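You operate a simulated robot arm through the tools that you are given. There is no shell and no other tool. Be economical: measure what you need, move in short steps, check, and stop when the job is done.

The job below is to be done with a simulated two-armed robot. You get a single attempt, and the scene is never put back.

JOB
Fill the bottle on the drip plate to its black ring, steadying it to open and close it.
Fine: 160 to 190 ml; spout parked again, orange lever shut, no oil spilt.

It is judged by the outcome, as a careful person would: the job done as asked, and still so three seconds after it is handed in. It fails if anything else is knocked over, pushed out of place, dropped, spilled or broken.

ROBOT AND FRAMES
Two 7-joint arms with two-finger parallel grippers on one trunk, on a base that drives. Base frame: it is fixed to the floor where the robot stands at the start and does not move with it; the origin is under the middle of the robot, x ahead of it, y to its left, z up. Lengths are in mm, angles in degrees, forces in N, time in s.
The left shoulder is at the start at [70, 134, 1301], the right one opposite. With the tool pointing down near the work surface each hand reaches from about 100 to 640 mm from the robot's upright axis, wherever it stands, measured 20 degrees to its own side. Places, roughly: orange lever [700, 100, 1200]; spout [600, 100, 1100]. Payload 1.57 kg a hand.
The TCP of each hand is the grasp point between the finger pads, 30 mm short of the fingertips. In the tool frame z runs along the fingers and y along their closing line. The gripper opens to 80 mm. The fingers are 17 mm wide and 12 mm thick; the gripper's body (40 by 82 mm) begins 80 mm behind the TCP.
Orientation is that of the tool frame in the base frame, as a unit quaternion [x, y, z, w]. With the fingers straight down and closing along the base's y, the tool's x points along the base's -x, its y along +y and its z along -z.

CONTROLS
- The arms move only by the tool servo_tool. It takes "left_series", "right_series" or both (then of equal length, played together; a hand with none holds still); each is a list of rows, each an object (a shift or turn left out is 0, a gripper value left out holds the last) with "translation": the shift along the tool's x, y, z in units of 500 mm (1.0 is 500 mm), a list of three; "delta_rot": the turn, a rotation vector about the tool's x, y, z in units of 45 degrees (1.0 is 45 degrees), a list of three. In form: [{"translation": [dx, dy, dz], "delta_rot": [wx, wy, wz]}, ...]. A call has 1 to 12 rows; each row is the pose to reach, as a shift and turn from the pose commanded when the call began, along the tool's axes at that moment. "left_hand" and "right_hand" are, for a hand that has rows, the gripper command, from -1 (fully open) to 1 (shut), values between in proportion, set as the call begins (left out, the last holds). A call with a number of a shift or a turn outside -1 to 1 is refused whole. Each row takes 0.2 s and may step no farther than 50 mm and 8.6 degrees from the row before; otherwise, or with a gripper value out of range, the whole call is refused. A pose out of reach is approached as far as the arm can. The call stops where the force on the tool passes 90 N (or 10 N more than at its start, if that is more) or the arm is blocked; 0.2 s more then pass. The fingers move at their own pace (about 153 mm/s each) and stop on an object; they squeeze with about 43 N. The grip force told is the motor's: it shows also when the fingers shut on nothing. Time passes only in rows, and 0.2 s behind the last, so rows that repeat a pose let the fingers close. The reply holds the time, the measured pose of the TCP, the force on the tool along the base axes, the opening and the grip force, in the units named above and with some noise, with the torque about the TCP (base axes, N m) and any sound that the robot's microphone picked up.
- Cameras (640 x 400 px; columns grow to the right, rows downward): "scene" is now at [133.4, -1.2, 1521]; the picture's right is [-0.03, -1.00, 0.00], its down [-0.66, 0.02, -0.75] and it looks along [0.75, -0.02, -0.66] (base axes); focal length 293 px, centre (320, 200). "left" rides on the left gripper at [72, 7, -122] in its tool frame; the picture's right is [-0.09, 1.00, 0.00], its down [-0.84, -0.08, -0.54] and it looks along [-0.54, -0.05, 0.84] (tool axes); focal length 238 px, centre (320, 200). "right" rides on the right gripper at [72, -7, -122] in its tool frame; the picture's right is [0.09, 1.00, 0.00], its down [-0.84, 0.08, -0.54] and it looks along [-0.54, 0.05, 0.84] (tool axes); focal length 238 px, centre (320, 200).
- camera(camera): a new picture of that camera. The clock stands still meanwhile.
- slide_trunk(by): slides the trunk up (or, below 0, down) by that many mm; the arms and the scene camera ride with it, the base frame stays. It gives what a move gives, with no picture.
- base_move(legs): drives the robot by 1 to 6 legs, each [ahead, left, turn to the left] in mm, mm and degrees, along the robot's own axes; the way and the turn of a leg run together, so that a leg with both is an arc; at most 1500 mm and 180 degrees a leg. The arms and the cameras ride along, it lands a little off, and it stops where it bumps. It gives what a move gives.
- aim_head(pan, tilt): turns the head with the scene camera to pan (to the left, within 86 degrees either way) and tilt (down, from -29 to 69), counted from straight ahead of the robot. It gives what a move gives.
- probe_pixels(camera, pixels): for up to 12 pixels [column, row] of the newest picture of that camera ("zoom" is the newest enlarged one), the place [x, y, z] in the base frame of the surface seen there, good to about 2 mm. The clock stands still meanwhile.
- close_up(camera, box): a new picture of the part [left, top, right, bottom] of that camera's present view, enlarged. The clock stands still meanwhile.
- hand_in(): hands the job in; it is judged then, once.

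Go step by step. Measure first, check grasps and placings, and put right what went wrong. The budget is 80 turns and 78 pictures, counting those below and the enlarged ones. Unless the task says otherwise, let go and move clear before handing in, and close with one line.

The tools are called after "Request:" as name(argument=value, ...) on one line, values as JSON. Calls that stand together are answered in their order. servo_tool: Moves the arms, as the interface text tells. Its arguments: {"type":"object","properties":{"left_series":{"type":"array","items":{"type":"object","properties":{"translation":{"type":"array","items":{"type":"number"}},"delta_rot":{"type":"array","items":{"type":"number"}}}}},"left_hand":{"type":"number"},"right_series":{"type":"array","items":{"type":"object","properties":{"translation":{"type":"array","items":{"type":"number"}},"delta_rot":{"type":"array","items":{"type":"number"}}}}},"right_hand":{"type":"number"}},"required":[]} The other tools are called the same way: slide_trunk (by) slides the trunk up or down; base_move (legs) drives the base; aim_head (pan, tilt) turns the head that bears the scene camera; camera (camera) takes a picture; probe_pixels (camera, pixels) gives the place of the surface under pixels of a picture; close_up (camera, box) takes an enlarged picture of a part of a camera's view; hand_in () hands the job in.

At the start:

```text
time_s: 0.0
left_eef_pos: [404.7, 206.3, 999.8]
left_ee_rot: [-0.001, 1.0, 0.0, -0.001]
left_ft_force: [1.2, 0.3, 0.1]
left_wrist_torque: [0.01, 0.0, -0.01]
left_finger_gap: 80.1
left_gripper_force: 0.0
right_eef_pos: [374.7, -103.6, 1000.0]
right_ee_rot: [0.0, 1.0, 0.001, -0.001]
right_ft_force: [-0.9, 0.3, 0.5]
right_wrist_torque: [-0.02, -0.01, 0.01]
right_finger_gap: 80.0
right_gripper_force: 0.1
trunk travel left (down, up): [-875.0, 65.0]
robot x, y, heading: [0.2, -0.4, 0.0]
head pan, tilt: [-1.7, 41.4]
```

scene: 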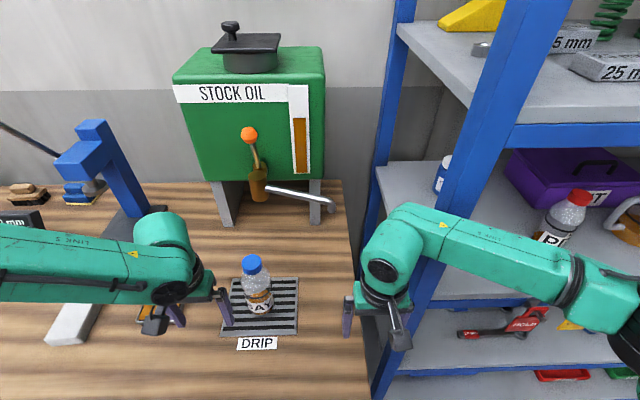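
right: 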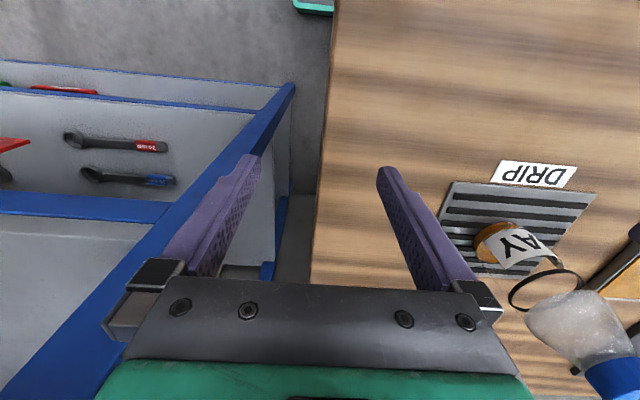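
left: 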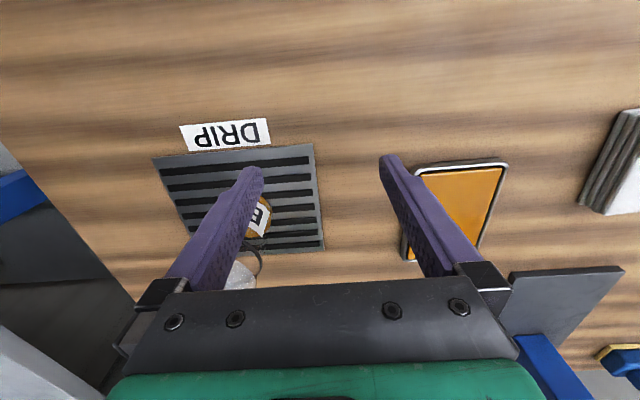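

The scene shows the bottle on the drip plate near (257,285), with a blue cap. The tank has an orange lever at (250,135) and the spout tip near (332,207). I'll take enlarged pictures before measuring.

Request:
close_up(camera="scene", box=[200, 240, 320, 360])

Request:
close_up(camera="scene", box=[160, 10, 360, 240])

Request:
probe_pixels(camera="scene", pixels=[[252, 260], [252, 268], [256, 280], [260, 305], [250, 135], [257, 165], [260, 182], [270, 188], [300, 196], [331, 203], [332, 210], [285, 325]])

```text
3.33 times, centred on (260, 300) of scene
```

zoom: 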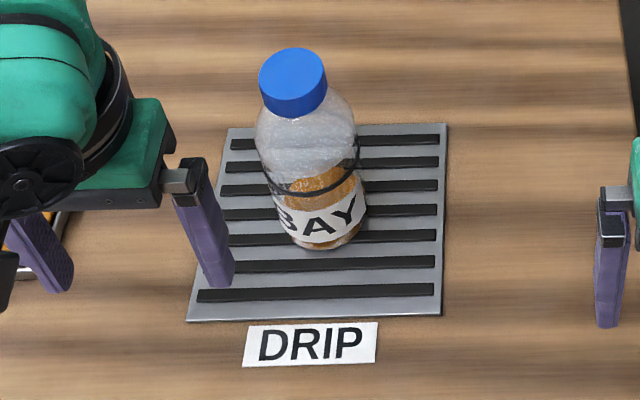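

```text
1.74 times, centred on (260, 125) of scene
```

zoom: 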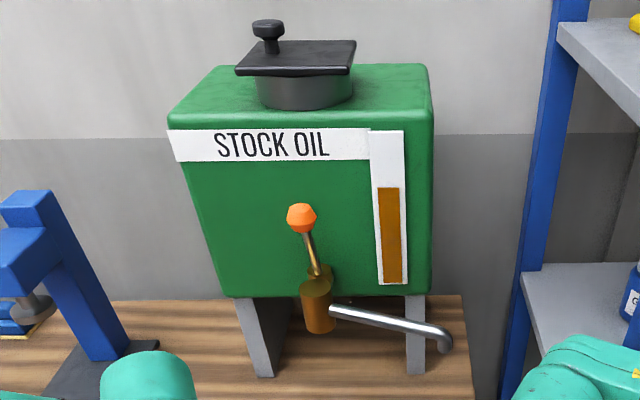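

```text
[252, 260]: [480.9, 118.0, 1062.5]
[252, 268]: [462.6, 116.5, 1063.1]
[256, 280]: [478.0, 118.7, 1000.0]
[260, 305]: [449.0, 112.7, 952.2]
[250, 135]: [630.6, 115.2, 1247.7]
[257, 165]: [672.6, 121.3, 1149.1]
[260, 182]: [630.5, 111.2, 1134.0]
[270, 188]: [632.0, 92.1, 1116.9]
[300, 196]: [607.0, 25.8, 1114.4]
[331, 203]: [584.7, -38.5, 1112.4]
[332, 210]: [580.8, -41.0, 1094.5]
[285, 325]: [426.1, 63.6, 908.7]
```

The bottle stands about (475,117), its cap top near z 1065. The spout pivots near (640,110) and parks toward -y. Next I'll measure the bottle and the obstacles on the left.

Request:
close_up(camera="scene", box=[210, 240, 310, 340])

Request:
probe_pixels(camera="scene", pixels=[[92, 130], [80, 165], [110, 155], [140, 210], [125, 225], [75, 325], [60, 335], [160, 312], [235, 290], [298, 330], [225, 333], [340, 190]])

Request:
camera(camera="left")

```text
4.00 times, centred on (260, 290) of scene
```

zoom: 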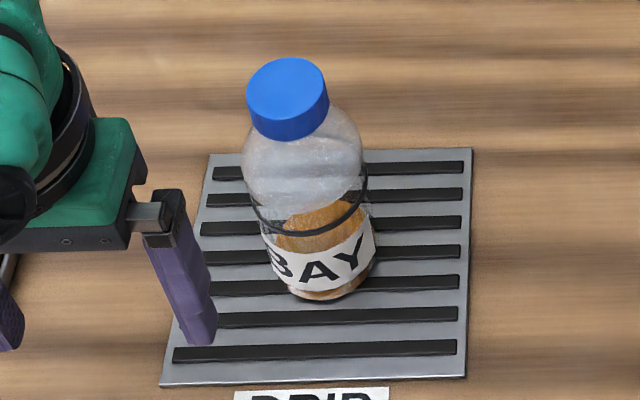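

```text
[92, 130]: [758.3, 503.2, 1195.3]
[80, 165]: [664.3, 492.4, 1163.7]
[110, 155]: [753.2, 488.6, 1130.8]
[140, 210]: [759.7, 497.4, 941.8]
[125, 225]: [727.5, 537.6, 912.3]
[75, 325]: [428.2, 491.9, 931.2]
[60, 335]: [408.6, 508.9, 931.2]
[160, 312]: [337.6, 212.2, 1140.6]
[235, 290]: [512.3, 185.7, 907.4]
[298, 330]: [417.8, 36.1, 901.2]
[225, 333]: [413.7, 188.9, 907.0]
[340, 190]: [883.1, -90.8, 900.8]
```

```text
71 pictures are left
```

left: 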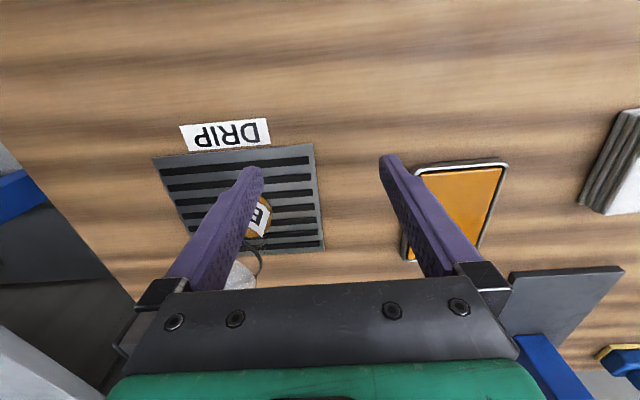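

The left camera shows an orange-topped pad or tray on the table left of the plate, under the left hand. I'll measure the bottle widths and that pad.

Request:
probe_pixels(camera="zoom", pixels=[[287, 75], [252, 90], [322, 90], [290, 132], [250, 165], [357, 165], [305, 160], [315, 232], [322, 260], [268, 260], [372, 245], [325, 297]])

Request:
probe_pixels(camera="left", pixels=[[460, 200], [415, 250], [505, 165], [420, 165], [600, 160], [565, 290], [240, 275], [258, 250], [250, 215], [318, 240], [155, 160]])

```text
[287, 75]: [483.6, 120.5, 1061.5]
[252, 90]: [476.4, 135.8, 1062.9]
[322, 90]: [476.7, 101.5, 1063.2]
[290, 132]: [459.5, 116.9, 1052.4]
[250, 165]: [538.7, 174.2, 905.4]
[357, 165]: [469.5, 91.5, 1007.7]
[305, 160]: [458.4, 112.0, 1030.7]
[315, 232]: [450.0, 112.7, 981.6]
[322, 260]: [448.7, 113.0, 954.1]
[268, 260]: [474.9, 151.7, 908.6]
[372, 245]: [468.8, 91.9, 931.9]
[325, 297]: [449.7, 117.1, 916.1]
```

```text
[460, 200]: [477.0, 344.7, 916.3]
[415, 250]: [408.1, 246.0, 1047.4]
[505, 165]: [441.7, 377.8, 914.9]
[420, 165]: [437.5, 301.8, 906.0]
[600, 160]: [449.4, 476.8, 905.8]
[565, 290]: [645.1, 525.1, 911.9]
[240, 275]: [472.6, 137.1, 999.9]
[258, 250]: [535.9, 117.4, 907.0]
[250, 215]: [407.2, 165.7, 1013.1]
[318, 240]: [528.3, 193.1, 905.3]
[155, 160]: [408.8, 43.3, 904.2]
```

The bottle's axis is about (477,117). Cap top is 1063, the ring about 982, the base about 908 and the body about 55 mm wide. I'll bring the left hand in tilted 45° from the left-front to hold the body, which leaves the cap clear for the right hand. First comes the rotation, in two halves, raised.

Request:
servo_tool(left_series=[{"translation": [-0.012, -0.006, -0.03], "delta_rot": [0.0523, -0.0905, 0.1261]}, {"translation": [-0.024, -0.012, -0.06], "delta_rot": [0.1045, -0.181, 0.2522]}, {"translation": [-0.036, -0.018, -0.09], "delta_rot": [0.1568, -0.2714, 0.3784]}, {"translation": [-0.048, -0.024, -0.11], "delta_rot": [0.209, -0.3619, 0.5045]}, {"translation": [-0.06, -0.032, -0.13], "delta_rot": [0.2613, -0.4524, 0.6306]}], left_hand=-1)

Request:
servo_tool(left_series=[{"delta_rot": [0.0523, -0.0905, 0.1261]}, {"delta_rot": [0.1045, -0.181, 0.2522]}, {"delta_rot": [0.1568, -0.2714, 0.3784]}, {"delta_rot": [0.209, -0.3619, 0.5045]}, {"delta_rot": [0.2613, -0.4524, 0.6306]}, {"delta_rot": [0.2613, -0.4524, 0.6306]}])

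Request:
camera(camera="scene")

```text
time_s: 1.2
left_eef_pos: [432.8, 190.5, 1066.6]
left_ee_rot: [0.244, 0.948, -0.101, 0.175]
left_ft_force: [0.1, -0.7, -0.1]
left_wrist_torque: [-0.03, 0.0, 0.04]
left_finger_gap: 79.9
left_gripper_force: 0.1
right_eef_pos: [374.6, -102.3, 1000.9]
right_ee_rot: [0.001, 1.0, 0.0, 0.001]
right_ft_force: [0.7, 0.9, 0.1]
right_wrist_torque: [0.0, 0.0, 0.02]
right_finger_gap: 80.3
right_gripper_force: 0.1
trunk travel left (down, up): [-875.0, 65.0]
robot x, y, heading: [1.6, -0.6, -0.1]
head pan, tilt: [-1.7, 41.4]
```

```text
time_s: 2.6
left_eef_pos: [433.3, 190.7, 1064.6]
left_ee_rot: [0.461, 0.8, -0.191, 0.332]
left_ft_force: [0.5, 0.4, -0.2]
left_wrist_torque: [-0.01, 0.02, -0.01]
left_finger_gap: 80.1
left_gripper_force: 0.0
right_eef_pos: [375.4, -104.6, 1000.7]
right_ee_rot: [0.001, 1.0, 0.001, -0.001]
right_ft_force: [0.1, -0.4, -1.0]
right_wrist_torque: [0.01, -0.03, -0.03]
right_finger_gap: 80.1
right_gripper_force: 0.0
trunk travel left (down, up): [-875.0, 65.0]
robot x, y, heading: [1.8, 0.4, 0.0]
head pan, tilt: [-1.7, 41.4]
```

```text
70 pictures are left
```

scene: 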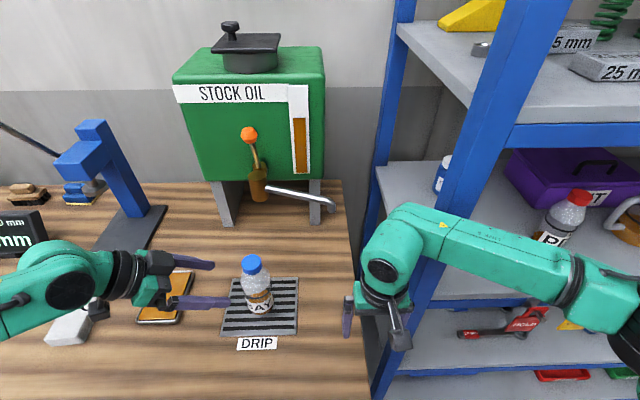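

The left hand is oriented as wanted, fingers 45° down toward the bottle. I'll advance about 130 mm along the fingers to straddle the body at z≈965 without closing.

Request:
servo_tool(left_series=[{"translation": [0.02, 0.002, 0.04]}, {"translation": [0.02, 0.002, 0.09]}, {"translation": [0.02, 0.002, 0.14]}, {"translation": [0.02, 0.002, 0.19]}, {"translation": [0.02, 0.002, 0.23]}, {"translation": [0.02, 0.002, 0.262]}, {"translation": [0.02, 0.002, 0.262]}])

Request:
camera(camera="left")

Request:
close_up(camera="scene", box=[180, 230, 340, 350])

```text
time_s: 4.2
left_eef_pos: [478.9, 117.1, 966.0]
left_ee_rot: [0.461, 0.801, -0.191, 0.332]
left_ft_force: [-0.9, -1.1, -0.1]
left_wrist_torque: [-0.04, 0.02, -0.01]
left_finger_gap: 80.1
left_gripper_force: 0.1
right_eef_pos: [374.8, -104.5, 1001.0]
right_ee_rot: [0.001, 1.0, 0.0, 0.001]
right_ft_force: [-0.7, 0.6, 0.0]
right_wrist_torque: [0.04, 0.0, -0.03]
right_finger_gap: 80.2
right_gripper_force: 0.0
trunk travel left (down, up): [-875.0, 65.0]
robot x, y, heading: [-2.5, 2.1, 0.0]
head pan, tilt: [-1.7, 41.4]
```

```text
69 pictures are left
```

left: 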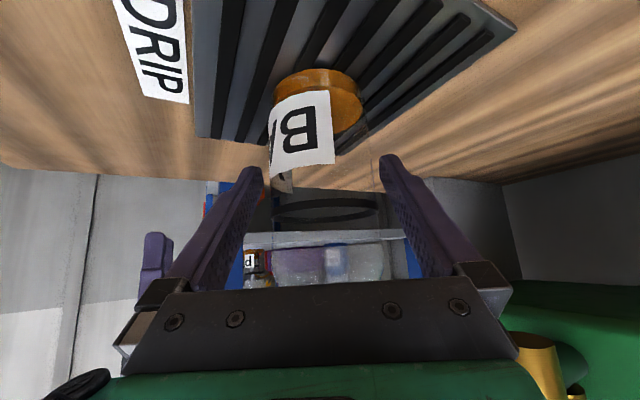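

```text
3.33 times, centred on (260, 290) of scene
```

zoom: 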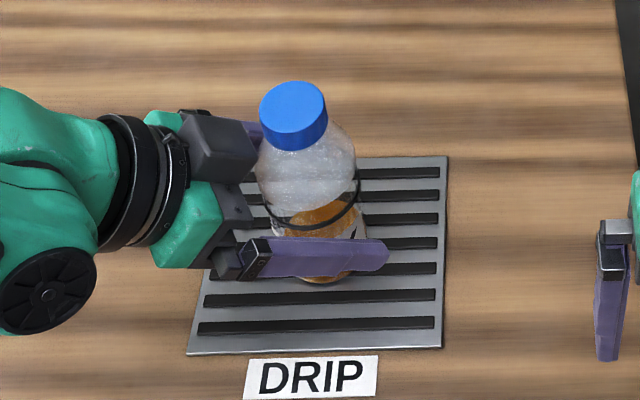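

The bottle is centred between the left fingers: in the left view the ring spans 272–380 against fingers at 255–390. I'll close gently to a partial command.

Request:
servo_tool(left_series=[{"translation": [0, 0, 0]}, {"translation": [0, 0, 0]}, {"translation": [0, 0, 0]}], left_hand=-0.25)

Request:
close_up(camera="scene", box=[180, 230, 340, 350])

```text
time_s: 5.0
left_eef_pos: [477.9, 115.4, 966.9]
left_ee_rot: [0.461, 0.801, -0.19, 0.332]
left_ft_force: [0.4, -0.2, 1.0]
left_wrist_torque: [-0.03, -0.02, 0.06]
left_finger_gap: 56.3
left_gripper_force: 42.8
right_eef_pos: [375.5, -103.0, 999.9]
right_ee_rot: [0.0, 1.0, 0.0, 0.0]
right_ft_force: [0.7, -0.4, 0.4]
right_wrist_torque: [0.02, 0.0, -0.02]
right_finger_gap: 80.0
right_gripper_force: 0.1
trunk travel left (down, up): [-875.0, 65.0]
robot x, y, heading: [2.6, -1.1, 0.0]
head pan, tilt: [-1.7, 41.4]
```

```text
3.33 times, centred on (260, 290) of scene
```

zoom: 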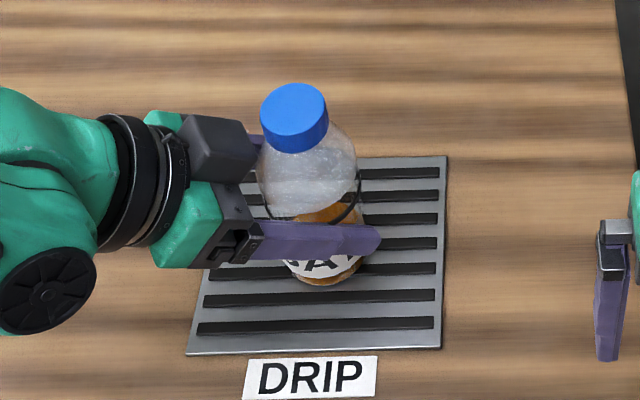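

The bottle is held at 56.3 mm and hasn't moved. I'll probe the cap for its exact centre and height.

Request:
probe_pixels(camera="zoom", pixels=[[293, 106], [264, 106], [323, 104], [293, 87], [295, 124], [295, 130], [295, 150], [296, 158], [300, 180]])

```text
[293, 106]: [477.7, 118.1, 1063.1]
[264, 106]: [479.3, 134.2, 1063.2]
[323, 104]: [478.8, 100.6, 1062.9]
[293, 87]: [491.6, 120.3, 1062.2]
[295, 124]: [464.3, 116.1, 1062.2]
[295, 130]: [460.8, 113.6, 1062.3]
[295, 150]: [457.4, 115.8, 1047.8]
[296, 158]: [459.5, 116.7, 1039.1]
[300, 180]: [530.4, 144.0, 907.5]
```

The cap centre is (478,117.5), its top 1063 and its bottom about 1042. I'll raise the right hand, bring it above the cap with a +45° pre-turn, and check.

Request:
servo_tool(right_series=[{"translation": [0, 0, -0.09]}, {"translation": [0, 0, -0.18]}, {"translation": [0, 0, -0.26]}, {"translation": [0, 0, -0.34]}, {"translation": [-0.035, 0.074, -0.34], "delta_rot": [0, 0, 0.167]}, {"translation": [-0.07, 0.148, -0.34], "delta_rot": [0, 0, 0.333]}, {"translation": [-0.104, 0.222, -0.34], "delta_rot": [0, 0, 0.5]}, {"translation": [-0.139, 0.296, -0.34], "delta_rot": [0, 0, 0.667]}, {"translation": [-0.174, 0.37, -0.34], "delta_rot": [0, 0, 0.833]}, {"translation": [-0.206, 0.442, -0.34], "delta_rot": [0, 0, 1.0]}, {"translation": [-0.206, 0.442, -0.34], "delta_rot": [0, 0, 1.0]}], right_hand=-1)

Request:
camera(camera="scene")

Request:
camera(camera="right")

```text
time_s: 7.4
left_eef_pos: [477.7, 115.2, 966.3]
left_ee_rot: [0.461, 0.801, -0.191, 0.332]
left_ft_force: [-0.5, -0.1, 0.1]
left_wrist_torque: [0.01, 0.02, -0.01]
left_finger_gap: 55.7
left_gripper_force: 43.1
right_eef_pos: [475.1, 117.6, 1171.8]
right_ee_rot: [0.383, 0.924, 0.001, 0.0]
right_ft_force: [-0.8, -1.3, 0.0]
right_wrist_torque: [0.03, 0.02, -0.01]
right_finger_gap: 80.2
right_gripper_force: 0.0
trunk travel left (down, up): [-875.0, 65.0]
robot x, y, heading: [-2.3, -1.0, -0.0]
head pan, tilt: [-1.7, 41.4]
```

```text
66 pictures are left
```

scene: 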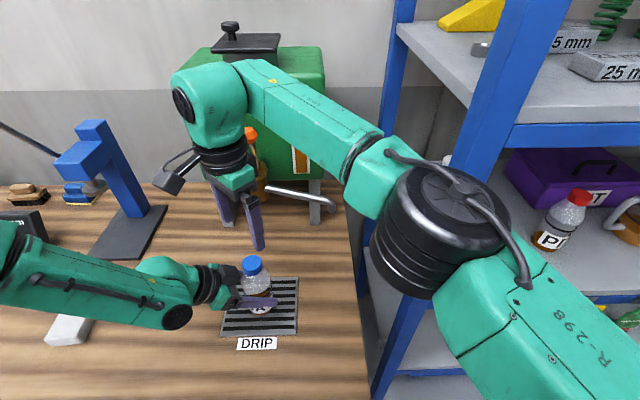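

```text
65 pictures are left
```

right: 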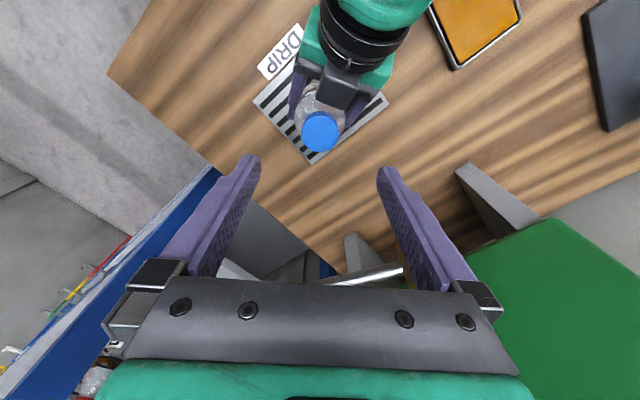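

The right view shows the cap at (320,132), on the gripper's mid-line. I'll lower 98 mm so the fingertips straddle the cap.

Request:
servo_tool(right_series=[{"translation": [0, 0, 0.06]}, {"translation": [0, 0, 0.12]}, {"translation": [0, 0, 0.16]}, {"translation": [0, 0, 0.196]}, {"translation": [0, 0, 0.196]}])

Request:
camera(camera="right")

Request:
camera(camera="scene")

```text
time_s: 8.6
left_eef_pos: [479.1, 117.5, 966.9]
left_ee_rot: [0.461, 0.8, -0.191, 0.332]
left_ft_force: [-1.3, 0.8, -0.5]
left_wrist_torque: [0.01, 0.04, -0.02]
left_finger_gap: 56.0
left_gripper_force: 43.1
right_eef_pos: [477.5, 116.3, 1076.1]
right_ee_rot: [0.383, 0.924, 0.001, 0.0]
right_ft_force: [-0.9, -0.2, -0.4]
right_wrist_torque: [0.03, -0.02, 0.0]
right_finger_gap: 80.0
right_gripper_force: 0.0
trunk travel left (down, up): [-875.0, 65.0]
robot x, y, heading: [0.5, 0.1, -0.2]
head pan, tilt: [-1.7, 41.4]
```

```text
64 pictures are left
```

right: 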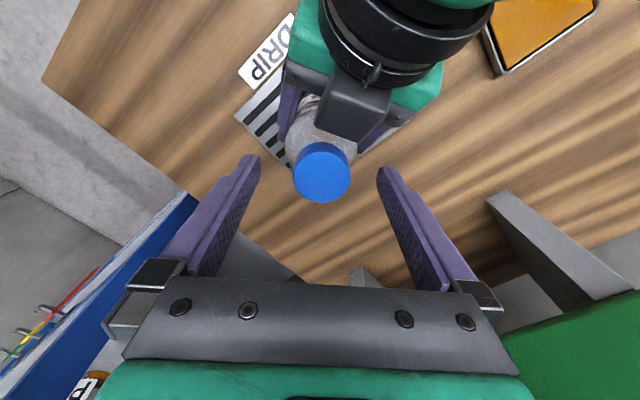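

```text
63 pictures are left
```

scene: 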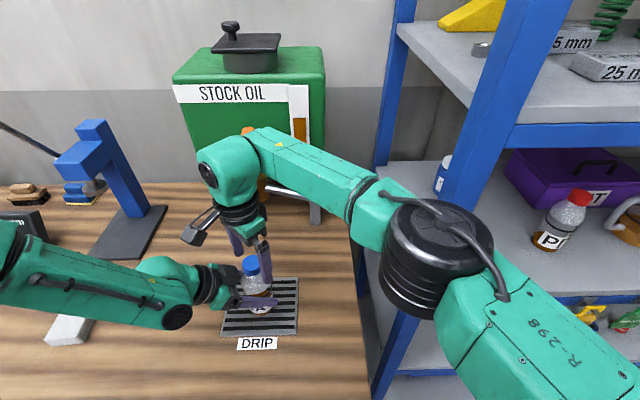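

The cap sits between the fingertips in the right view, near (321,170). I'll probe to verify the centring before closing.

Request:
probe_pixels(camera="right", pixels=[[321, 170], [300, 170], [342, 170], [321, 148], [321, 190], [250, 158], [386, 172]])

```text
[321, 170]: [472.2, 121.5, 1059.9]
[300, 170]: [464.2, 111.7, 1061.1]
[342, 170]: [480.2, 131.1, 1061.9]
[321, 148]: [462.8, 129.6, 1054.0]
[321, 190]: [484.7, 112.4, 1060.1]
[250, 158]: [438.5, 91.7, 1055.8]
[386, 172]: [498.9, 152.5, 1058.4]
```

The cap top centre checks out at about (478,117), midway between the fingers. I'll close on the cap.

Request:
servo_tool(right_series=[{"translation": [0, 0, 0]}, {"translation": [0, 0, 0]}, {"translation": [0, 0, 0]}], right_hand=0.3)

```text
time_s: 9.4
left_eef_pos: [478.7, 116.8, 966.4]
left_ee_rot: [0.462, 0.8, -0.191, 0.331]
left_ft_force: [-2.9, -3.3, 1.1]
left_wrist_torque: [0.17, -0.08, -0.08]
left_finger_gap: 55.9
left_gripper_force: 43.0
right_eef_pos: [477.6, 117.6, 1075.8]
right_ee_rot: [0.384, 0.923, 0.001, 0.0]
right_ft_force: [2.6, 2.6, -0.2]
right_wrist_torque: [0.14, -0.13, 0.05]
right_finger_gap: 35.2
right_gripper_force: 42.2
trunk travel left (down, up): [-875.0, 65.0]
robot x, y, heading: [-1.3, -0.9, -0.0]
head pan, tilt: [-1.7, 41.4]
```

The cap is gripped at 35.2 mm. I'll turn counterclockwise (negative tool z) 45° in steps and watch the torque.

Request:
servo_tool(right_series=[{"delta_rot": [0, 0, -0.15]}, {"delta_rot": [0, 0, -0.3]}, {"delta_rot": [0, 0, -0.45]}, {"delta_rot": [0, 0, -0.6]}, {"delta_rot": [0, 0, -0.8]}, {"delta_rot": [0, 0, -1.0]}])

Request:
servo_tool(right_series=[{"delta_rot": [0, 0, -0.15]}, {"delta_rot": [0, 0, -0.3]}, {"delta_rot": [0, 0, -0.45]}, {"delta_rot": [0, 0, -0.6]}, {"delta_rot": [0, 0, -0.8]}, {"delta_rot": [0, 0, -1.0]}])

Request:
close_up(camera="scene", box=[180, 210, 340, 330])

```text
refused: row 5 steps farther than a row can; nothing moved
```

```text
refused: row 5 steps farther than a row can; nothing moved
```

```text
3.33 times, centred on (260, 270) of scene
```

zoom: 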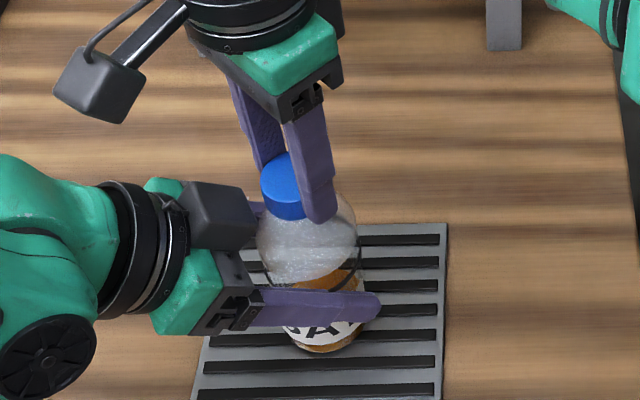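

The steps were too large (9°), so nothing moved. I'll repeat with 7.5° steps.

Request:
servo_tool(right_series=[{"delta_rot": [0, 0, -0.167]}, {"delta_rot": [0, 0, -0.333]}, {"delta_rot": [0, 0, -0.5]}, {"delta_rot": [0, 0, -0.667]}, {"delta_rot": [0, 0, -0.833]}, {"delta_rot": [0, 0, -1.0]}])

```text
time_s: 10.8
left_eef_pos: [476.1, 116.6, 966.4]
left_ee_rot: [0.461, 0.801, -0.19, 0.331]
left_ft_force: [-2.7, 7.7, -14.2]
left_wrist_torque: [-0.88, -1.26, 0.46]
left_finger_gap: 54.8
left_gripper_force: 43.6
right_eef_pos: [477.9, 117.3, 1075.5]
right_ee_rot: [0.001, 1.0, 0.001, 0.001]
right_ft_force: [2.8, -5.7, 26.7]
right_wrist_torque: [0.23, 0.75, -0.41]
right_finger_gap: 35.1
right_gripper_force: 42.3
trunk travel left (down, up): [-875.0, 65.0]
robot x, y, heading: [-2.8, 2.8, 0.0]
head pan, tilt: [-1.7, 41.4]
```

The cap turned and is rising against the hand (+27 N upward). I'll continue another 45° with a slight lift to relieve it.

Request:
servo_tool(right_series=[{"translation": [0, 0, -0.001], "delta_rot": [0, 0, -0.167]}, {"translation": [0, 0, -0.0015], "delta_rot": [0, 0, -0.333]}, {"translation": [0, 0, -0.002], "delta_rot": [0, 0, -0.5]}, {"translation": [0, 0, -0.0025], "delta_rot": [0, 0, -0.667]}, {"translation": [0, 0, -0.003], "delta_rot": [0, 0, -0.833]}, {"translation": [0, 0, -0.0035], "delta_rot": [0, 0, -1.0]}])

Request:
close_up(camera="scene", box=[180, 210, 340, 330])

```text
time_s: 12.2
left_eef_pos: [476.6, 115.6, 966.9]
left_ee_rot: [0.462, 0.8, -0.191, 0.332]
left_ft_force: [-25.1, 12.1, -3.6]
left_wrist_torque: [-1.32, -1.94, 0.32]
left_finger_gap: 54.5
left_gripper_force: 42.8
right_eef_pos: [478.2, 116.5, 1074.9]
right_ee_rot: [-0.321, 0.947, -0.002, 0.002]
right_ft_force: [24.1, -9.0, 13.9]
right_wrist_torque: [0.42, -0.91, -0.27]
right_finger_gap: 34.7
right_gripper_force: 42.5
right hand out of reach, approached as far as the arm can: row 6
trunk travel left (down, up): [-875.0, 65.0]
robot x, y, heading: [2.2, 0.7, 0.0]
head pan, tilt: [-1.7, 41.4]
```

```text
3.33 times, centred on (260, 270) of scene
```

zoom: 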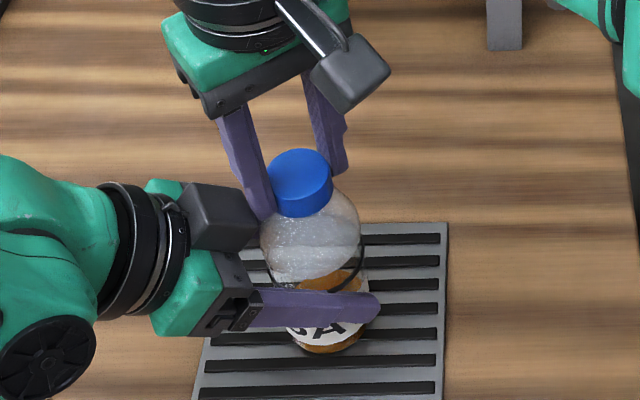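

The right wrist reached its limit at about -37°, and the cap has turned. I'll release to a small opening, lift, and wind back to regrip.

Request:
servo_tool(right_series=[{"translation": [0, 0, 0]}, {"translation": [0, 0, 0]}, {"translation": [0, 0, -0.02]}, {"translation": [0, 0, -0.05]}], right_hand=-0.35)

Request:
close_up(camera="scene", box=[180, 210, 340, 330])

Request:
probe_pixels(camera="zoom", pixels=[[302, 165], [273, 180], [330, 180], [305, 190], [303, 205], [303, 214]])

```text
time_s: 13.2
left_eef_pos: [479.2, 118.1, 966.5]
left_ee_rot: [0.461, 0.801, -0.189, 0.332]
left_ft_force: [0.4, -0.1, -0.6]
left_wrist_torque: [0.02, -0.02, 0.01]
left_finger_gap: 55.1
left_gripper_force: 42.9
right_eef_pos: [474.0, 118.8, 1101.5]
right_ee_rot: [-0.324, 0.946, 0.002, -0.002]
right_ft_force: [0.3, 0.3, 0.0]
right_wrist_torque: [-0.02, 0.03, 0.03]
right_finger_gap: 54.1
right_gripper_force: 0.1
trunk travel left (down, up): [-875.0, 65.0]
robot x, y, heading: [-2.0, 2.4, -0.2]
head pan, tilt: [-1.7, 41.4]
```

```text
3.33 times, centred on (260, 270) of scene
```

zoom: 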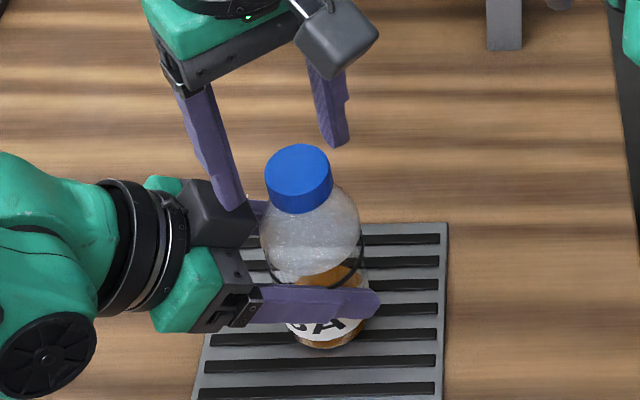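

```text
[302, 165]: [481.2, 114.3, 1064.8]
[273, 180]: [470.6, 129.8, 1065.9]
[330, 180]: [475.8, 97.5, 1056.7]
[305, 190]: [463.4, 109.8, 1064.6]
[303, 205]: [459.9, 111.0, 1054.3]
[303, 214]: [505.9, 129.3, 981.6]
```

The cap top now centres near (477,114) at z≈1065. I'll wind the right hand back by 135° and recentre slightly.

Request:
servo_tool(right_series=[{"translation": [0.006, -0.004, 0], "delta_rot": [0, 0, 0.167]}, {"translation": [0.006, -0.004, 0], "delta_rot": [0, 0, 0.333]}, {"translation": [0.006, -0.004, 0], "delta_rot": [0, 0, 0.5]}, {"translation": [0.006, -0.004, 0], "delta_rot": [0, 0, 0.667]}, {"translation": [0.006, -0.004, 0], "delta_rot": [0, 0, 0.833]}, {"translation": [0.006, -0.004, 0], "delta_rot": [0, 0, 1.0]}])

Request:
servo_tool(right_series=[{"delta_rot": [0, 0, 0.167]}, {"delta_rot": [0, 0, 0.333]}, {"delta_rot": [0, 0, 0.5]}, {"delta_rot": [0, 0, 0.667]}, {"delta_rot": [0, 0, 0.833]}, {"delta_rot": [0, 0, 1.0]}])

Request:
servo_tool(right_series=[{"delta_rot": [0, 0, 0.167]}, {"delta_rot": [0, 0, 0.333]}, {"delta_rot": [0, 0, 0.5]}, {"delta_rot": [0, 0, 0.667]}, {"delta_rot": [0, 0, 0.833]}, {"delta_rot": [0, 0, 1.0]}, {"delta_rot": [0, 0, 1.0]}])

Request:
close_up(camera="scene", box=[180, 210, 340, 330])

Request:
camera(camera="right")

```text
time_s: 14.6
left_eef_pos: [478.3, 116.5, 965.6]
left_ee_rot: [0.461, 0.801, -0.191, 0.331]
left_ft_force: [0.5, 0.2, -0.9]
left_wrist_torque: [0.01, -0.03, -0.03]
left_finger_gap: 54.4
left_gripper_force: 42.8
right_eef_pos: [477.7, 114.6, 1099.3]
right_ee_rot: [0.068, 0.998, 0.002, 0.0]
right_ft_force: [-0.1, 0.2, 0.4]
right_wrist_torque: [0.01, 0.01, 0.01]
right_finger_gap: 54.0
right_gripper_force: 0.0
trunk travel left (down, up): [-875.0, 65.0]
robot x, y, heading: [-2.9, -3.6, -0.1]
head pan, tilt: [-1.7, 41.4]
```

```text
time_s: 16.0
left_eef_pos: [479.0, 116.0, 965.8]
left_ee_rot: [0.462, 0.8, -0.191, 0.331]
left_ft_force: [0.7, 0.4, -0.2]
left_wrist_torque: [0.02, -0.01, 0.03]
left_finger_gap: 54.6
left_gripper_force: 43.3
right_eef_pos: [477.7, 114.3, 1099.0]
right_ee_rot: [0.444, 0.896, 0.001, 0.0]
right_ft_force: [-0.7, 0.1, -0.5]
right_wrist_torque: [0.02, 0.02, 0.01]
right_finger_gap: 54.0
right_gripper_force: 0.1
trunk travel left (down, up): [-875.0, 65.0]
robot x, y, heading: [0.1, -1.4, -0.2]
head pan, tilt: [-1.7, 41.4]
```

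```text
time_s: 17.6
left_eef_pos: [479.7, 116.2, 967.3]
left_ee_rot: [0.461, 0.801, -0.191, 0.332]
left_ft_force: [-0.5, 0.0, -0.6]
left_wrist_torque: [-0.02, -0.01, 0.01]
left_finger_gap: 54.6
left_gripper_force: 42.8
right_eef_pos: [478.0, 114.6, 1098.2]
right_ee_rot: [0.753, 0.658, 0.0, 0.0]
right_ft_force: [0.1, 0.0, 0.0]
right_wrist_torque: [0.0, -0.02, -0.01]
right_finger_gap: 54.2
right_gripper_force: 0.1
trunk travel left (down, up): [-875.0, 65.0]
robot x, y, heading: [-1.7, -0.1, -0.0]
head pan, tilt: [-1.7, 41.4]
```

```text
3.33 times, centred on (260, 270) of scene
```

zoom: 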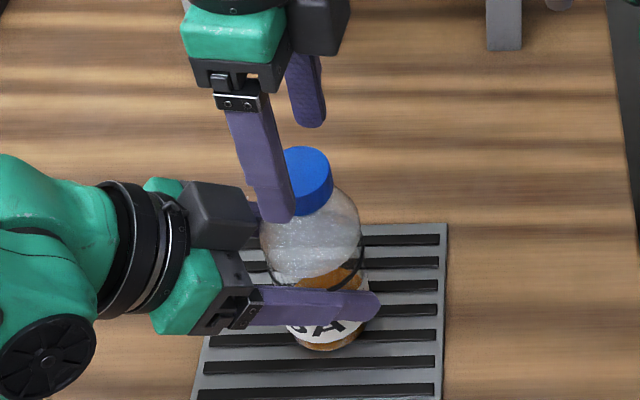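

```text
58 pictures are left
```

right: 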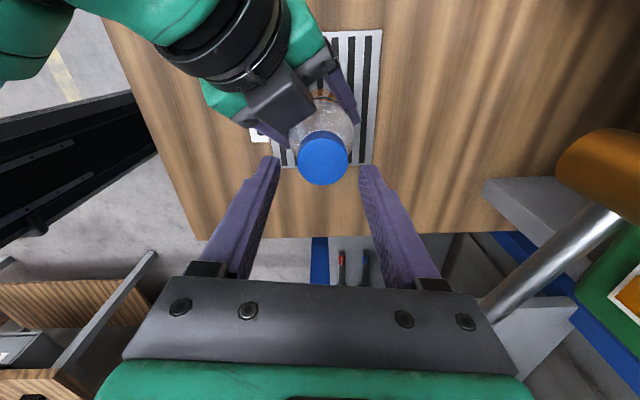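

The cap is centred at (322,157) between the fingers at +98° yaw. I'll lower 24 mm, close, then turn with a slow lift.

Request:
servo_tool(right_series=[{"translation": [0, 0, 0.025]}, {"translation": [0, 0, 0.048]}, {"translation": [0, 0, 0.048]}])

Request:
servo_tool(right_series=[{"translation": [0, 0, 0]}, {"translation": [0, 0, 0]}, {"translation": [0, 0, 0]}], right_hand=0.3)

Request:
servo_tool(right_series=[{"translation": [0, 0, -0.0003], "delta_rot": [0, 0, -0.167]}, {"translation": [0, 0, -0.0006], "delta_rot": [0, 0, -0.333]}, {"translation": [0, 0, -0.001], "delta_rot": [0, 0, -0.5]}, {"translation": [0, 0, -0.0013], "delta_rot": [0, 0, -0.667]}, {"translation": [0, 0, -0.0016], "delta_rot": [0, 0, -0.833]}, {"translation": [0, 0, -0.002], "delta_rot": [0, 0, -1.0]}])

```text
time_s: 18.4
left_eef_pos: [479.3, 115.6, 965.5]
left_ee_rot: [0.462, 0.8, -0.191, 0.331]
left_ft_force: [-0.1, -0.1, -0.3]
left_wrist_torque: [-0.01, -0.03, 0.03]
left_finger_gap: 54.6
left_gripper_force: 43.5
right_eef_pos: [479.3, 113.5, 1073.8]
right_ee_rot: [0.753, 0.659, 0.0, -0.001]
right_ft_force: [-0.4, 0.2, -0.9]
right_wrist_torque: [0.04, -0.03, 0.01]
right_finger_gap: 54.2
right_gripper_force: 0.0
trunk travel left (down, up): [-875.0, 65.0]
robot x, y, heading: [1.2, -3.2, 0.1]
head pan, tilt: [-1.7, 41.4]
```

```text
time_s: 19.2
left_eef_pos: [479.2, 116.1, 966.8]
left_ee_rot: [0.461, 0.801, -0.191, 0.332]
left_ft_force: [-3.3, 0.2, 0.8]
left_wrist_torque: [-0.06, -0.37, 0.05]
left_finger_gap: 55.0
left_gripper_force: 42.5
right_eef_pos: [477.6, 113.1, 1073.4]
right_ee_rot: [0.753, 0.659, 0.001, 0.0]
right_ft_force: [3.2, -0.6, -0.1]
right_wrist_torque: [0.02, -0.05, -0.03]
right_finger_gap: 34.5
right_gripper_force: 41.5
trunk travel left (down, up): [-875.0, 65.0]
robot x, y, heading: [0.8, -3.3, -0.1]
head pan, tilt: [-1.7, 41.4]
```

```text
time_s: 20.6
left_eef_pos: [477.6, 115.7, 965.5]
left_ee_rot: [0.463, 0.8, -0.192, 0.331]
left_ft_force: [-24.7, -2.9, 8.8]
left_wrist_torque: [0.03, -1.75, -0.03]
left_finger_gap: 54.7
left_gripper_force: 42.8
right_eef_pos: [478.2, 111.3, 1075.4]
right_ee_rot: [0.442, 0.897, 0.001, 0.002]
right_ft_force: [24.4, 2.7, -8.7]
right_wrist_torque: [0.2, -0.89, -0.08]
right_finger_gap: 34.3
right_gripper_force: 42.0
trunk travel left (down, up): [-875.0, 65.0]
robot x, y, heading: [-0.9, 2.6, -0.2]
head pan, tilt: [-1.7, 41.4]
```

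A sideways load has built up because the grip is eccentric by about 3 mm. I'll shift to relieve it and read the forces.

Request:
servo_tool(right_series=[{"translation": [-0.0013, 0.004, 0.0006]}, {"translation": [-0.0013, 0.004, 0.0006]}])

Request:
close_up(camera="scene", box=[180, 210, 340, 330])

```text
time_s: 21.2
left_eef_pos: [479.4, 115.5, 965.5]
left_ee_rot: [0.461, 0.801, -0.191, 0.331]
left_ft_force: [-13.3, 1.5, 1.1]
left_wrist_torque: [-0.16, -0.78, 0.02]
left_finger_gap: 54.8
left_gripper_force: 42.8
right_eef_pos: [480.0, 113.5, 1075.4]
right_ee_rot: [0.442, 0.897, 0.0, 0.0]
right_ft_force: [12.9, -1.5, -1.4]
right_wrist_torque: [-0.04, -0.55, -0.03]
right_finger_gap: 34.3
right_gripper_force: 42.3
trunk travel left (down, up): [-875.0, 65.0]
robot x, y, heading: [1.6, 0.1, -0.1]
head pan, tilt: [-1.7, 41.4]
```

```text
3.33 times, centred on (260, 270) of scene
```

zoom: 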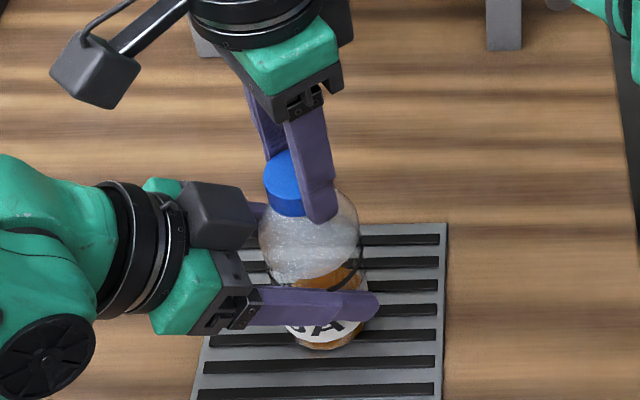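

A 2 mm shift removed about 11 N. I'll continue turning while following the arc.

Request:
servo_tool(right_series=[{"translation": [0.0003, 0.003, -0.0002], "delta_rot": [0, 0, -0.167]}, {"translation": [0.0006, 0.0045, -0.0004], "delta_rot": [0, 0, -0.333]}, {"translation": [0.001, 0.006, -0.0006], "delta_rot": [0, 0, -0.5]}, {"translation": [0.0013, 0.007, -0.0008], "delta_rot": [0, 0, -0.667]}, {"translation": [0.0016, 0.008, -0.001], "delta_rot": [0, 0, -0.833]}, {"translation": [0.0019, 0.009, -0.0012], "delta_rot": [0, 0, -1.0]}])

```text
time_s: 22.6
left_eef_pos: [480.0, 116.2, 965.8]
left_ee_rot: [0.461, 0.801, -0.191, 0.331]
left_ft_force: [9.5, 19.2, -2.8]
left_wrist_torque: [-1.32, 0.67, 0.0]
left_finger_gap: 54.7
left_gripper_force: 43.0
right_eef_pos: [481.9, 115.5, 1074.9]
right_ee_rot: [0.064, 0.998, -0.001, -0.001]
right_ft_force: [-9.7, -19.7, 2.8]
right_wrist_torque: [-0.83, 0.43, 0.05]
right_finger_gap: 34.4
right_gripper_force: 41.5
trunk travel left (down, up): [-875.0, 65.0]
robot x, y, heading: [-0.1, 1.7, 0.3]
head pan, tilt: [-1.7, 41.4]
```

The load is now mostly in -y, so I'll shift back about 3.5 mm while turning the last 40° of this grip.

Request:
servo_tool(right_series=[{"translation": [0.0015, -0.004, -0.0003], "delta_rot": [0, 0, -0.16]}, {"translation": [0.0025, -0.007, -0.0006], "delta_rot": [0, 0, -0.32]}, {"translation": [0.0025, -0.007, -0.0009], "delta_rot": [0, 0, -0.48]}, {"translation": [0.0025, -0.007, -0.0012], "delta_rot": [0, 0, -0.64]}, {"translation": [0.0025, -0.007, -0.0015], "delta_rot": [0, 0, -0.8]}, {"translation": [0.0025, -0.007, -0.0018], "delta_rot": [0, 0, -0.93]}])

Request:
close_up(camera="scene", box=[180, 210, 340, 330])

```text
time_s: 24.0
left_eef_pos: [479.1, 117.3, 966.2]
left_ee_rot: [0.462, 0.8, -0.192, 0.332]
left_ft_force: [-2.7, -2.4, -1.6]
left_wrist_torque: [0.15, -0.21, 0.0]
left_finger_gap: 54.8
left_gripper_force: 43.0
right_eef_pos: [480.8, 115.1, 1077.4]
right_ee_rot: [-0.296, 0.955, 0.002, 0.001]
right_ft_force: [1.9, 2.0, -0.4]
right_wrist_torque: [0.02, -0.04, -0.05]
right_finger_gap: 34.5
right_gripper_force: 41.4
trunk travel left (down, up): [-875.0, 65.0]
robot x, y, heading: [-0.3, 2.1, -0.2]
head pan, tilt: [-1.7, 41.4]
```

```text
3.33 times, centred on (260, 270) of scene
```

zoom: 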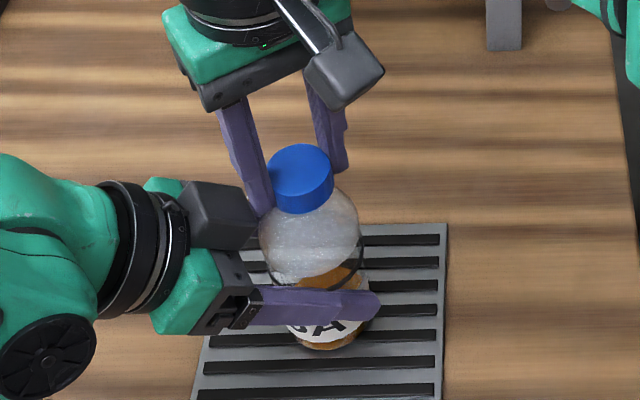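

The forces are near zero after about 215° of turning, so the cap may be free. I'll test with a 3 mm lift.

Request:
servo_tool(right_series=[{"translation": [0, 0, -0.002]}, {"translation": [0, 0, -0.004]}, {"translation": [0, 0, -0.006]}, {"translation": [0, 0, -0.006]}])

```text
time_s: 25.0
left_eef_pos: [478.4, 116.1, 966.0]
left_ee_rot: [0.461, 0.801, -0.19, 0.331]
left_ft_force: [1.1, -3.8, 1.3]
left_wrist_torque: [0.36, 0.11, -0.07]
left_finger_gap: 54.5
left_gripper_force: 42.4
right_eef_pos: [481.2, 114.8, 1080.4]
right_ee_rot: [-0.295, 0.956, 0.001, 0.0]
right_ft_force: [-0.7, 3.3, -2.5]
right_wrist_torque: [0.09, 0.01, 0.02]
right_finger_gap: 34.1
right_gripper_force: 41.4
trunk travel left (down, up): [-875.0, 65.0]
robot x, y, heading: [0.7, -0.9, -0.1]
head pan, tilt: [-1.7, 41.4]
```

Only 2.5 N over 3 mm, so the cap is loose. I'll lift it clear and look.

Request:
servo_tool(right_series=[{"translation": [0, 0, -0.01]}, {"translation": [0, 0, -0.02]}, {"translation": [0, 0, -0.04]}, {"translation": [0, 0, -0.08]}, {"translation": [0, 0, -0.14]}])

Request:
close_up(camera="scene", box=[180, 210, 340, 330])

Request:
camera(camera="right")

```text
time_s: 26.2
left_eef_pos: [478.6, 116.7, 966.0]
left_ee_rot: [0.461, 0.8, -0.191, 0.331]
left_ft_force: [-1.3, 0.9, -0.8]
left_wrist_torque: [-0.02, -0.01, 0.0]
left_finger_gap: 54.7
left_gripper_force: 42.7
right_eef_pos: [481.8, 112.5, 1150.9]
right_ee_rot: [-0.294, 0.956, 0.001, 0.0]
right_ft_force: [0.1, -0.7, -0.5]
right_wrist_torque: [-0.02, 0.0, 0.02]
right_finger_gap: 33.7
right_gripper_force: 41.1
trunk travel left (down, up): [-875.0, 65.0]
robot x, y, heading: [-2.1, 0.5, 0.2]
head pan, tilt: [-1.7, 41.4]
```

```text
3.33 times, centred on (260, 270) of scene
```

zoom: 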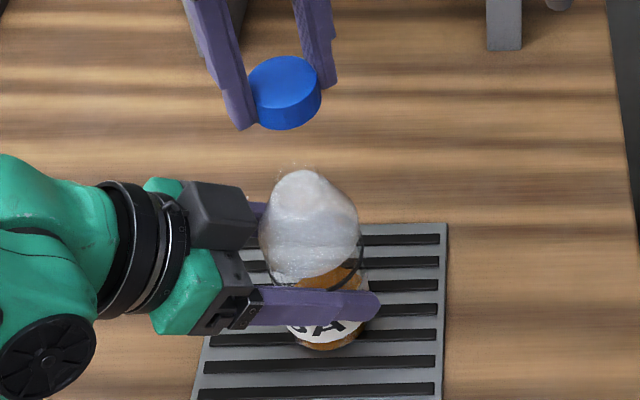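

```text
54 pictures are left
```

right: 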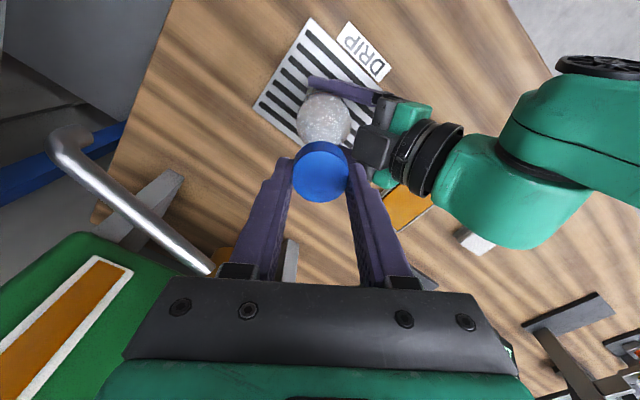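

The cap is off and held at z≈1150, and the bottle neck is open. I'll park the right hand with the cap to the right and back, and open the left fingers to release the bottle.

Request:
servo_tool(right_series=[{"translation": [0.07, -0.04, -0.01]}, {"translation": [0.14, -0.08, -0.01]}, {"translation": [0.21, -0.12, -0.01]}, {"translation": [0.28, -0.16, -0.01]}, {"translation": [0.35, -0.2, -0.01]}, {"translation": [0.42, -0.24, 0]}], left_series=[{"translation": [0, 0, 0]}, {"translation": [0, 0, 0]}, {"translation": [0, 0, 0]}, {"translation": [0, 0, 0]}, {"translation": [0, 0, 0]}, {"translation": [0, 0, 0]}], left_hand=-1)

Request:
camera(camera="scene")

Request:
close_up(camera="scene", box=[180, 230, 340, 350])

```text
time_s: 27.6
left_eef_pos: [477.6, 115.3, 966.9]
left_ee_rot: [0.462, 0.8, -0.19, 0.332]
left_ft_force: [-1.1, 0.1, -0.5]
left_wrist_torque: [0.02, 0.01, -0.03]
left_finger_gap: 80.1
left_gripper_force: 0.0
right_eef_pos: [374.0, -106.1, 1148.8]
right_ee_rot: [-0.294, 0.956, 0.0, 0.001]
right_ft_force: [-1.0, -1.2, -0.9]
right_wrist_torque: [0.01, -0.04, 0.03]
right_finger_gap: 33.8
right_gripper_force: 41.6
trunk travel left (down, up): [-875.0, 65.0]
robot x, y, heading: [-1.5, 1.1, 0.1]
head pan, tilt: [-1.7, 41.4]
```

```text
53 pictures are left
```

scene: 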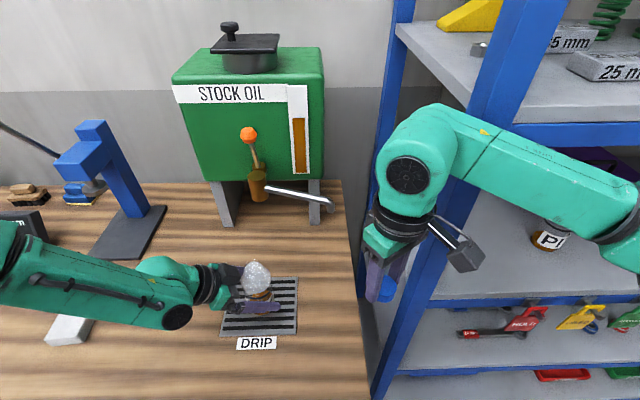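

```text
3.33 times, centred on (260, 290) of scene
```

zoom: 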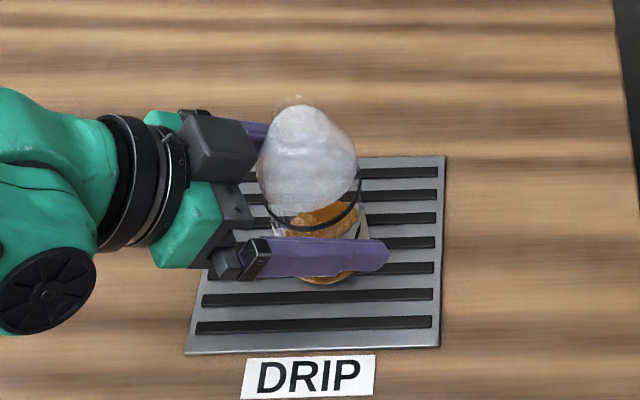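

The bottle stands free and upright. I'll back the left hand out along its fingers, then rotate it to point down for the spout, and measure the spout and tank meanwhile.

Request:
servo_tool(left_series=[{"translation": [0, 0, -0.04]}, {"translation": [0, 0, -0.09]}, {"translation": [0, 0, -0.15]}, {"translation": [0, 0, -0.21]}, {"translation": [0, 0, -0.28]}])

Request:
servo_tool(left_series=[{"delta_rot": [-0.055, 0.0504, -0.1327]}, {"delta_rot": [-0.11, 0.1007, -0.2655]}, {"delta_rot": [-0.165, 0.1511, -0.3982]}, {"delta_rot": [-0.22, 0.2014, -0.531]}, {"delta_rot": [-0.275, 0.2518, -0.6637]}])

Request:
close_up(camera="scene", box=[220, 100, 360, 230])

Request:
probe_pixels(camera="scene", pixels=[[230, 160], [310, 165], [320, 100], [285, 194], [318, 200], [245, 120], [255, 150], [258, 172], [258, 200]])

```text
time_s: 28.8
left_eef_pos: [429.9, 202.3, 1064.1]
left_ee_rot: [0.461, 0.8, -0.192, 0.332]
left_ft_force: [0.5, -0.8, 0.3]
left_wrist_torque: [0.03, 0.01, 0.0]
left_finger_gap: 79.8
left_gripper_force: 0.0
right_eef_pos: [374.3, -103.8, 1149.4]
right_ee_rot: [-0.296, 0.955, -0.001, 0.001]
right_ft_force: [0.6, 0.4, -0.4]
right_wrist_torque: [-0.03, 0.0, 0.01]
right_finger_gap: 33.7
right_gripper_force: 41.5
trunk travel left (down, up): [-875.0, 65.0]
robot x, y, heading: [-2.4, 0.7, 0.1]
head pan, tilt: [-1.7, 41.4]
```

```text
time_s: 30.0
left_eef_pos: [428.7, 201.1, 1062.2]
left_ee_rot: [0.218, 0.936, -0.137, 0.239]
left_ft_force: [-0.6, 0.0, -1.3]
left_wrist_torque: [0.03, 0.01, -0.02]
left_finger_gap: 79.8
left_gripper_force: 0.2
right_eef_pos: [375.6, -105.3, 1149.1]
right_ee_rot: [-0.294, 0.956, 0.001, 0.001]
right_ft_force: [-0.5, -0.8, -0.9]
right_wrist_torque: [0.01, 0.03, -0.03]
right_finger_gap: 33.3
right_gripper_force: 41.4
trunk travel left (down, up): [-875.0, 65.0]
robot x, y, heading: [-1.6, 1.1, -0.1]
head pan, tilt: [-1.7, 41.4]
```

```text
3.08 times, centred on (290, 165) of scene
```

zoom: 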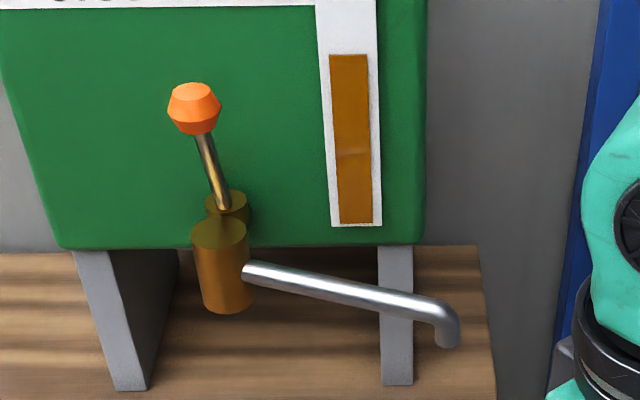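

```text
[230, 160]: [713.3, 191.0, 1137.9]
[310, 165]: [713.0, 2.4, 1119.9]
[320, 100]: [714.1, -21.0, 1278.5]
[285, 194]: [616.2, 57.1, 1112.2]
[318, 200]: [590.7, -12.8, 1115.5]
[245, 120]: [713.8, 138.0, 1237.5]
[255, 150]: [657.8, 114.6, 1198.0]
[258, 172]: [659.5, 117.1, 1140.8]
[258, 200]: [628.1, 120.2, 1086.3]
```

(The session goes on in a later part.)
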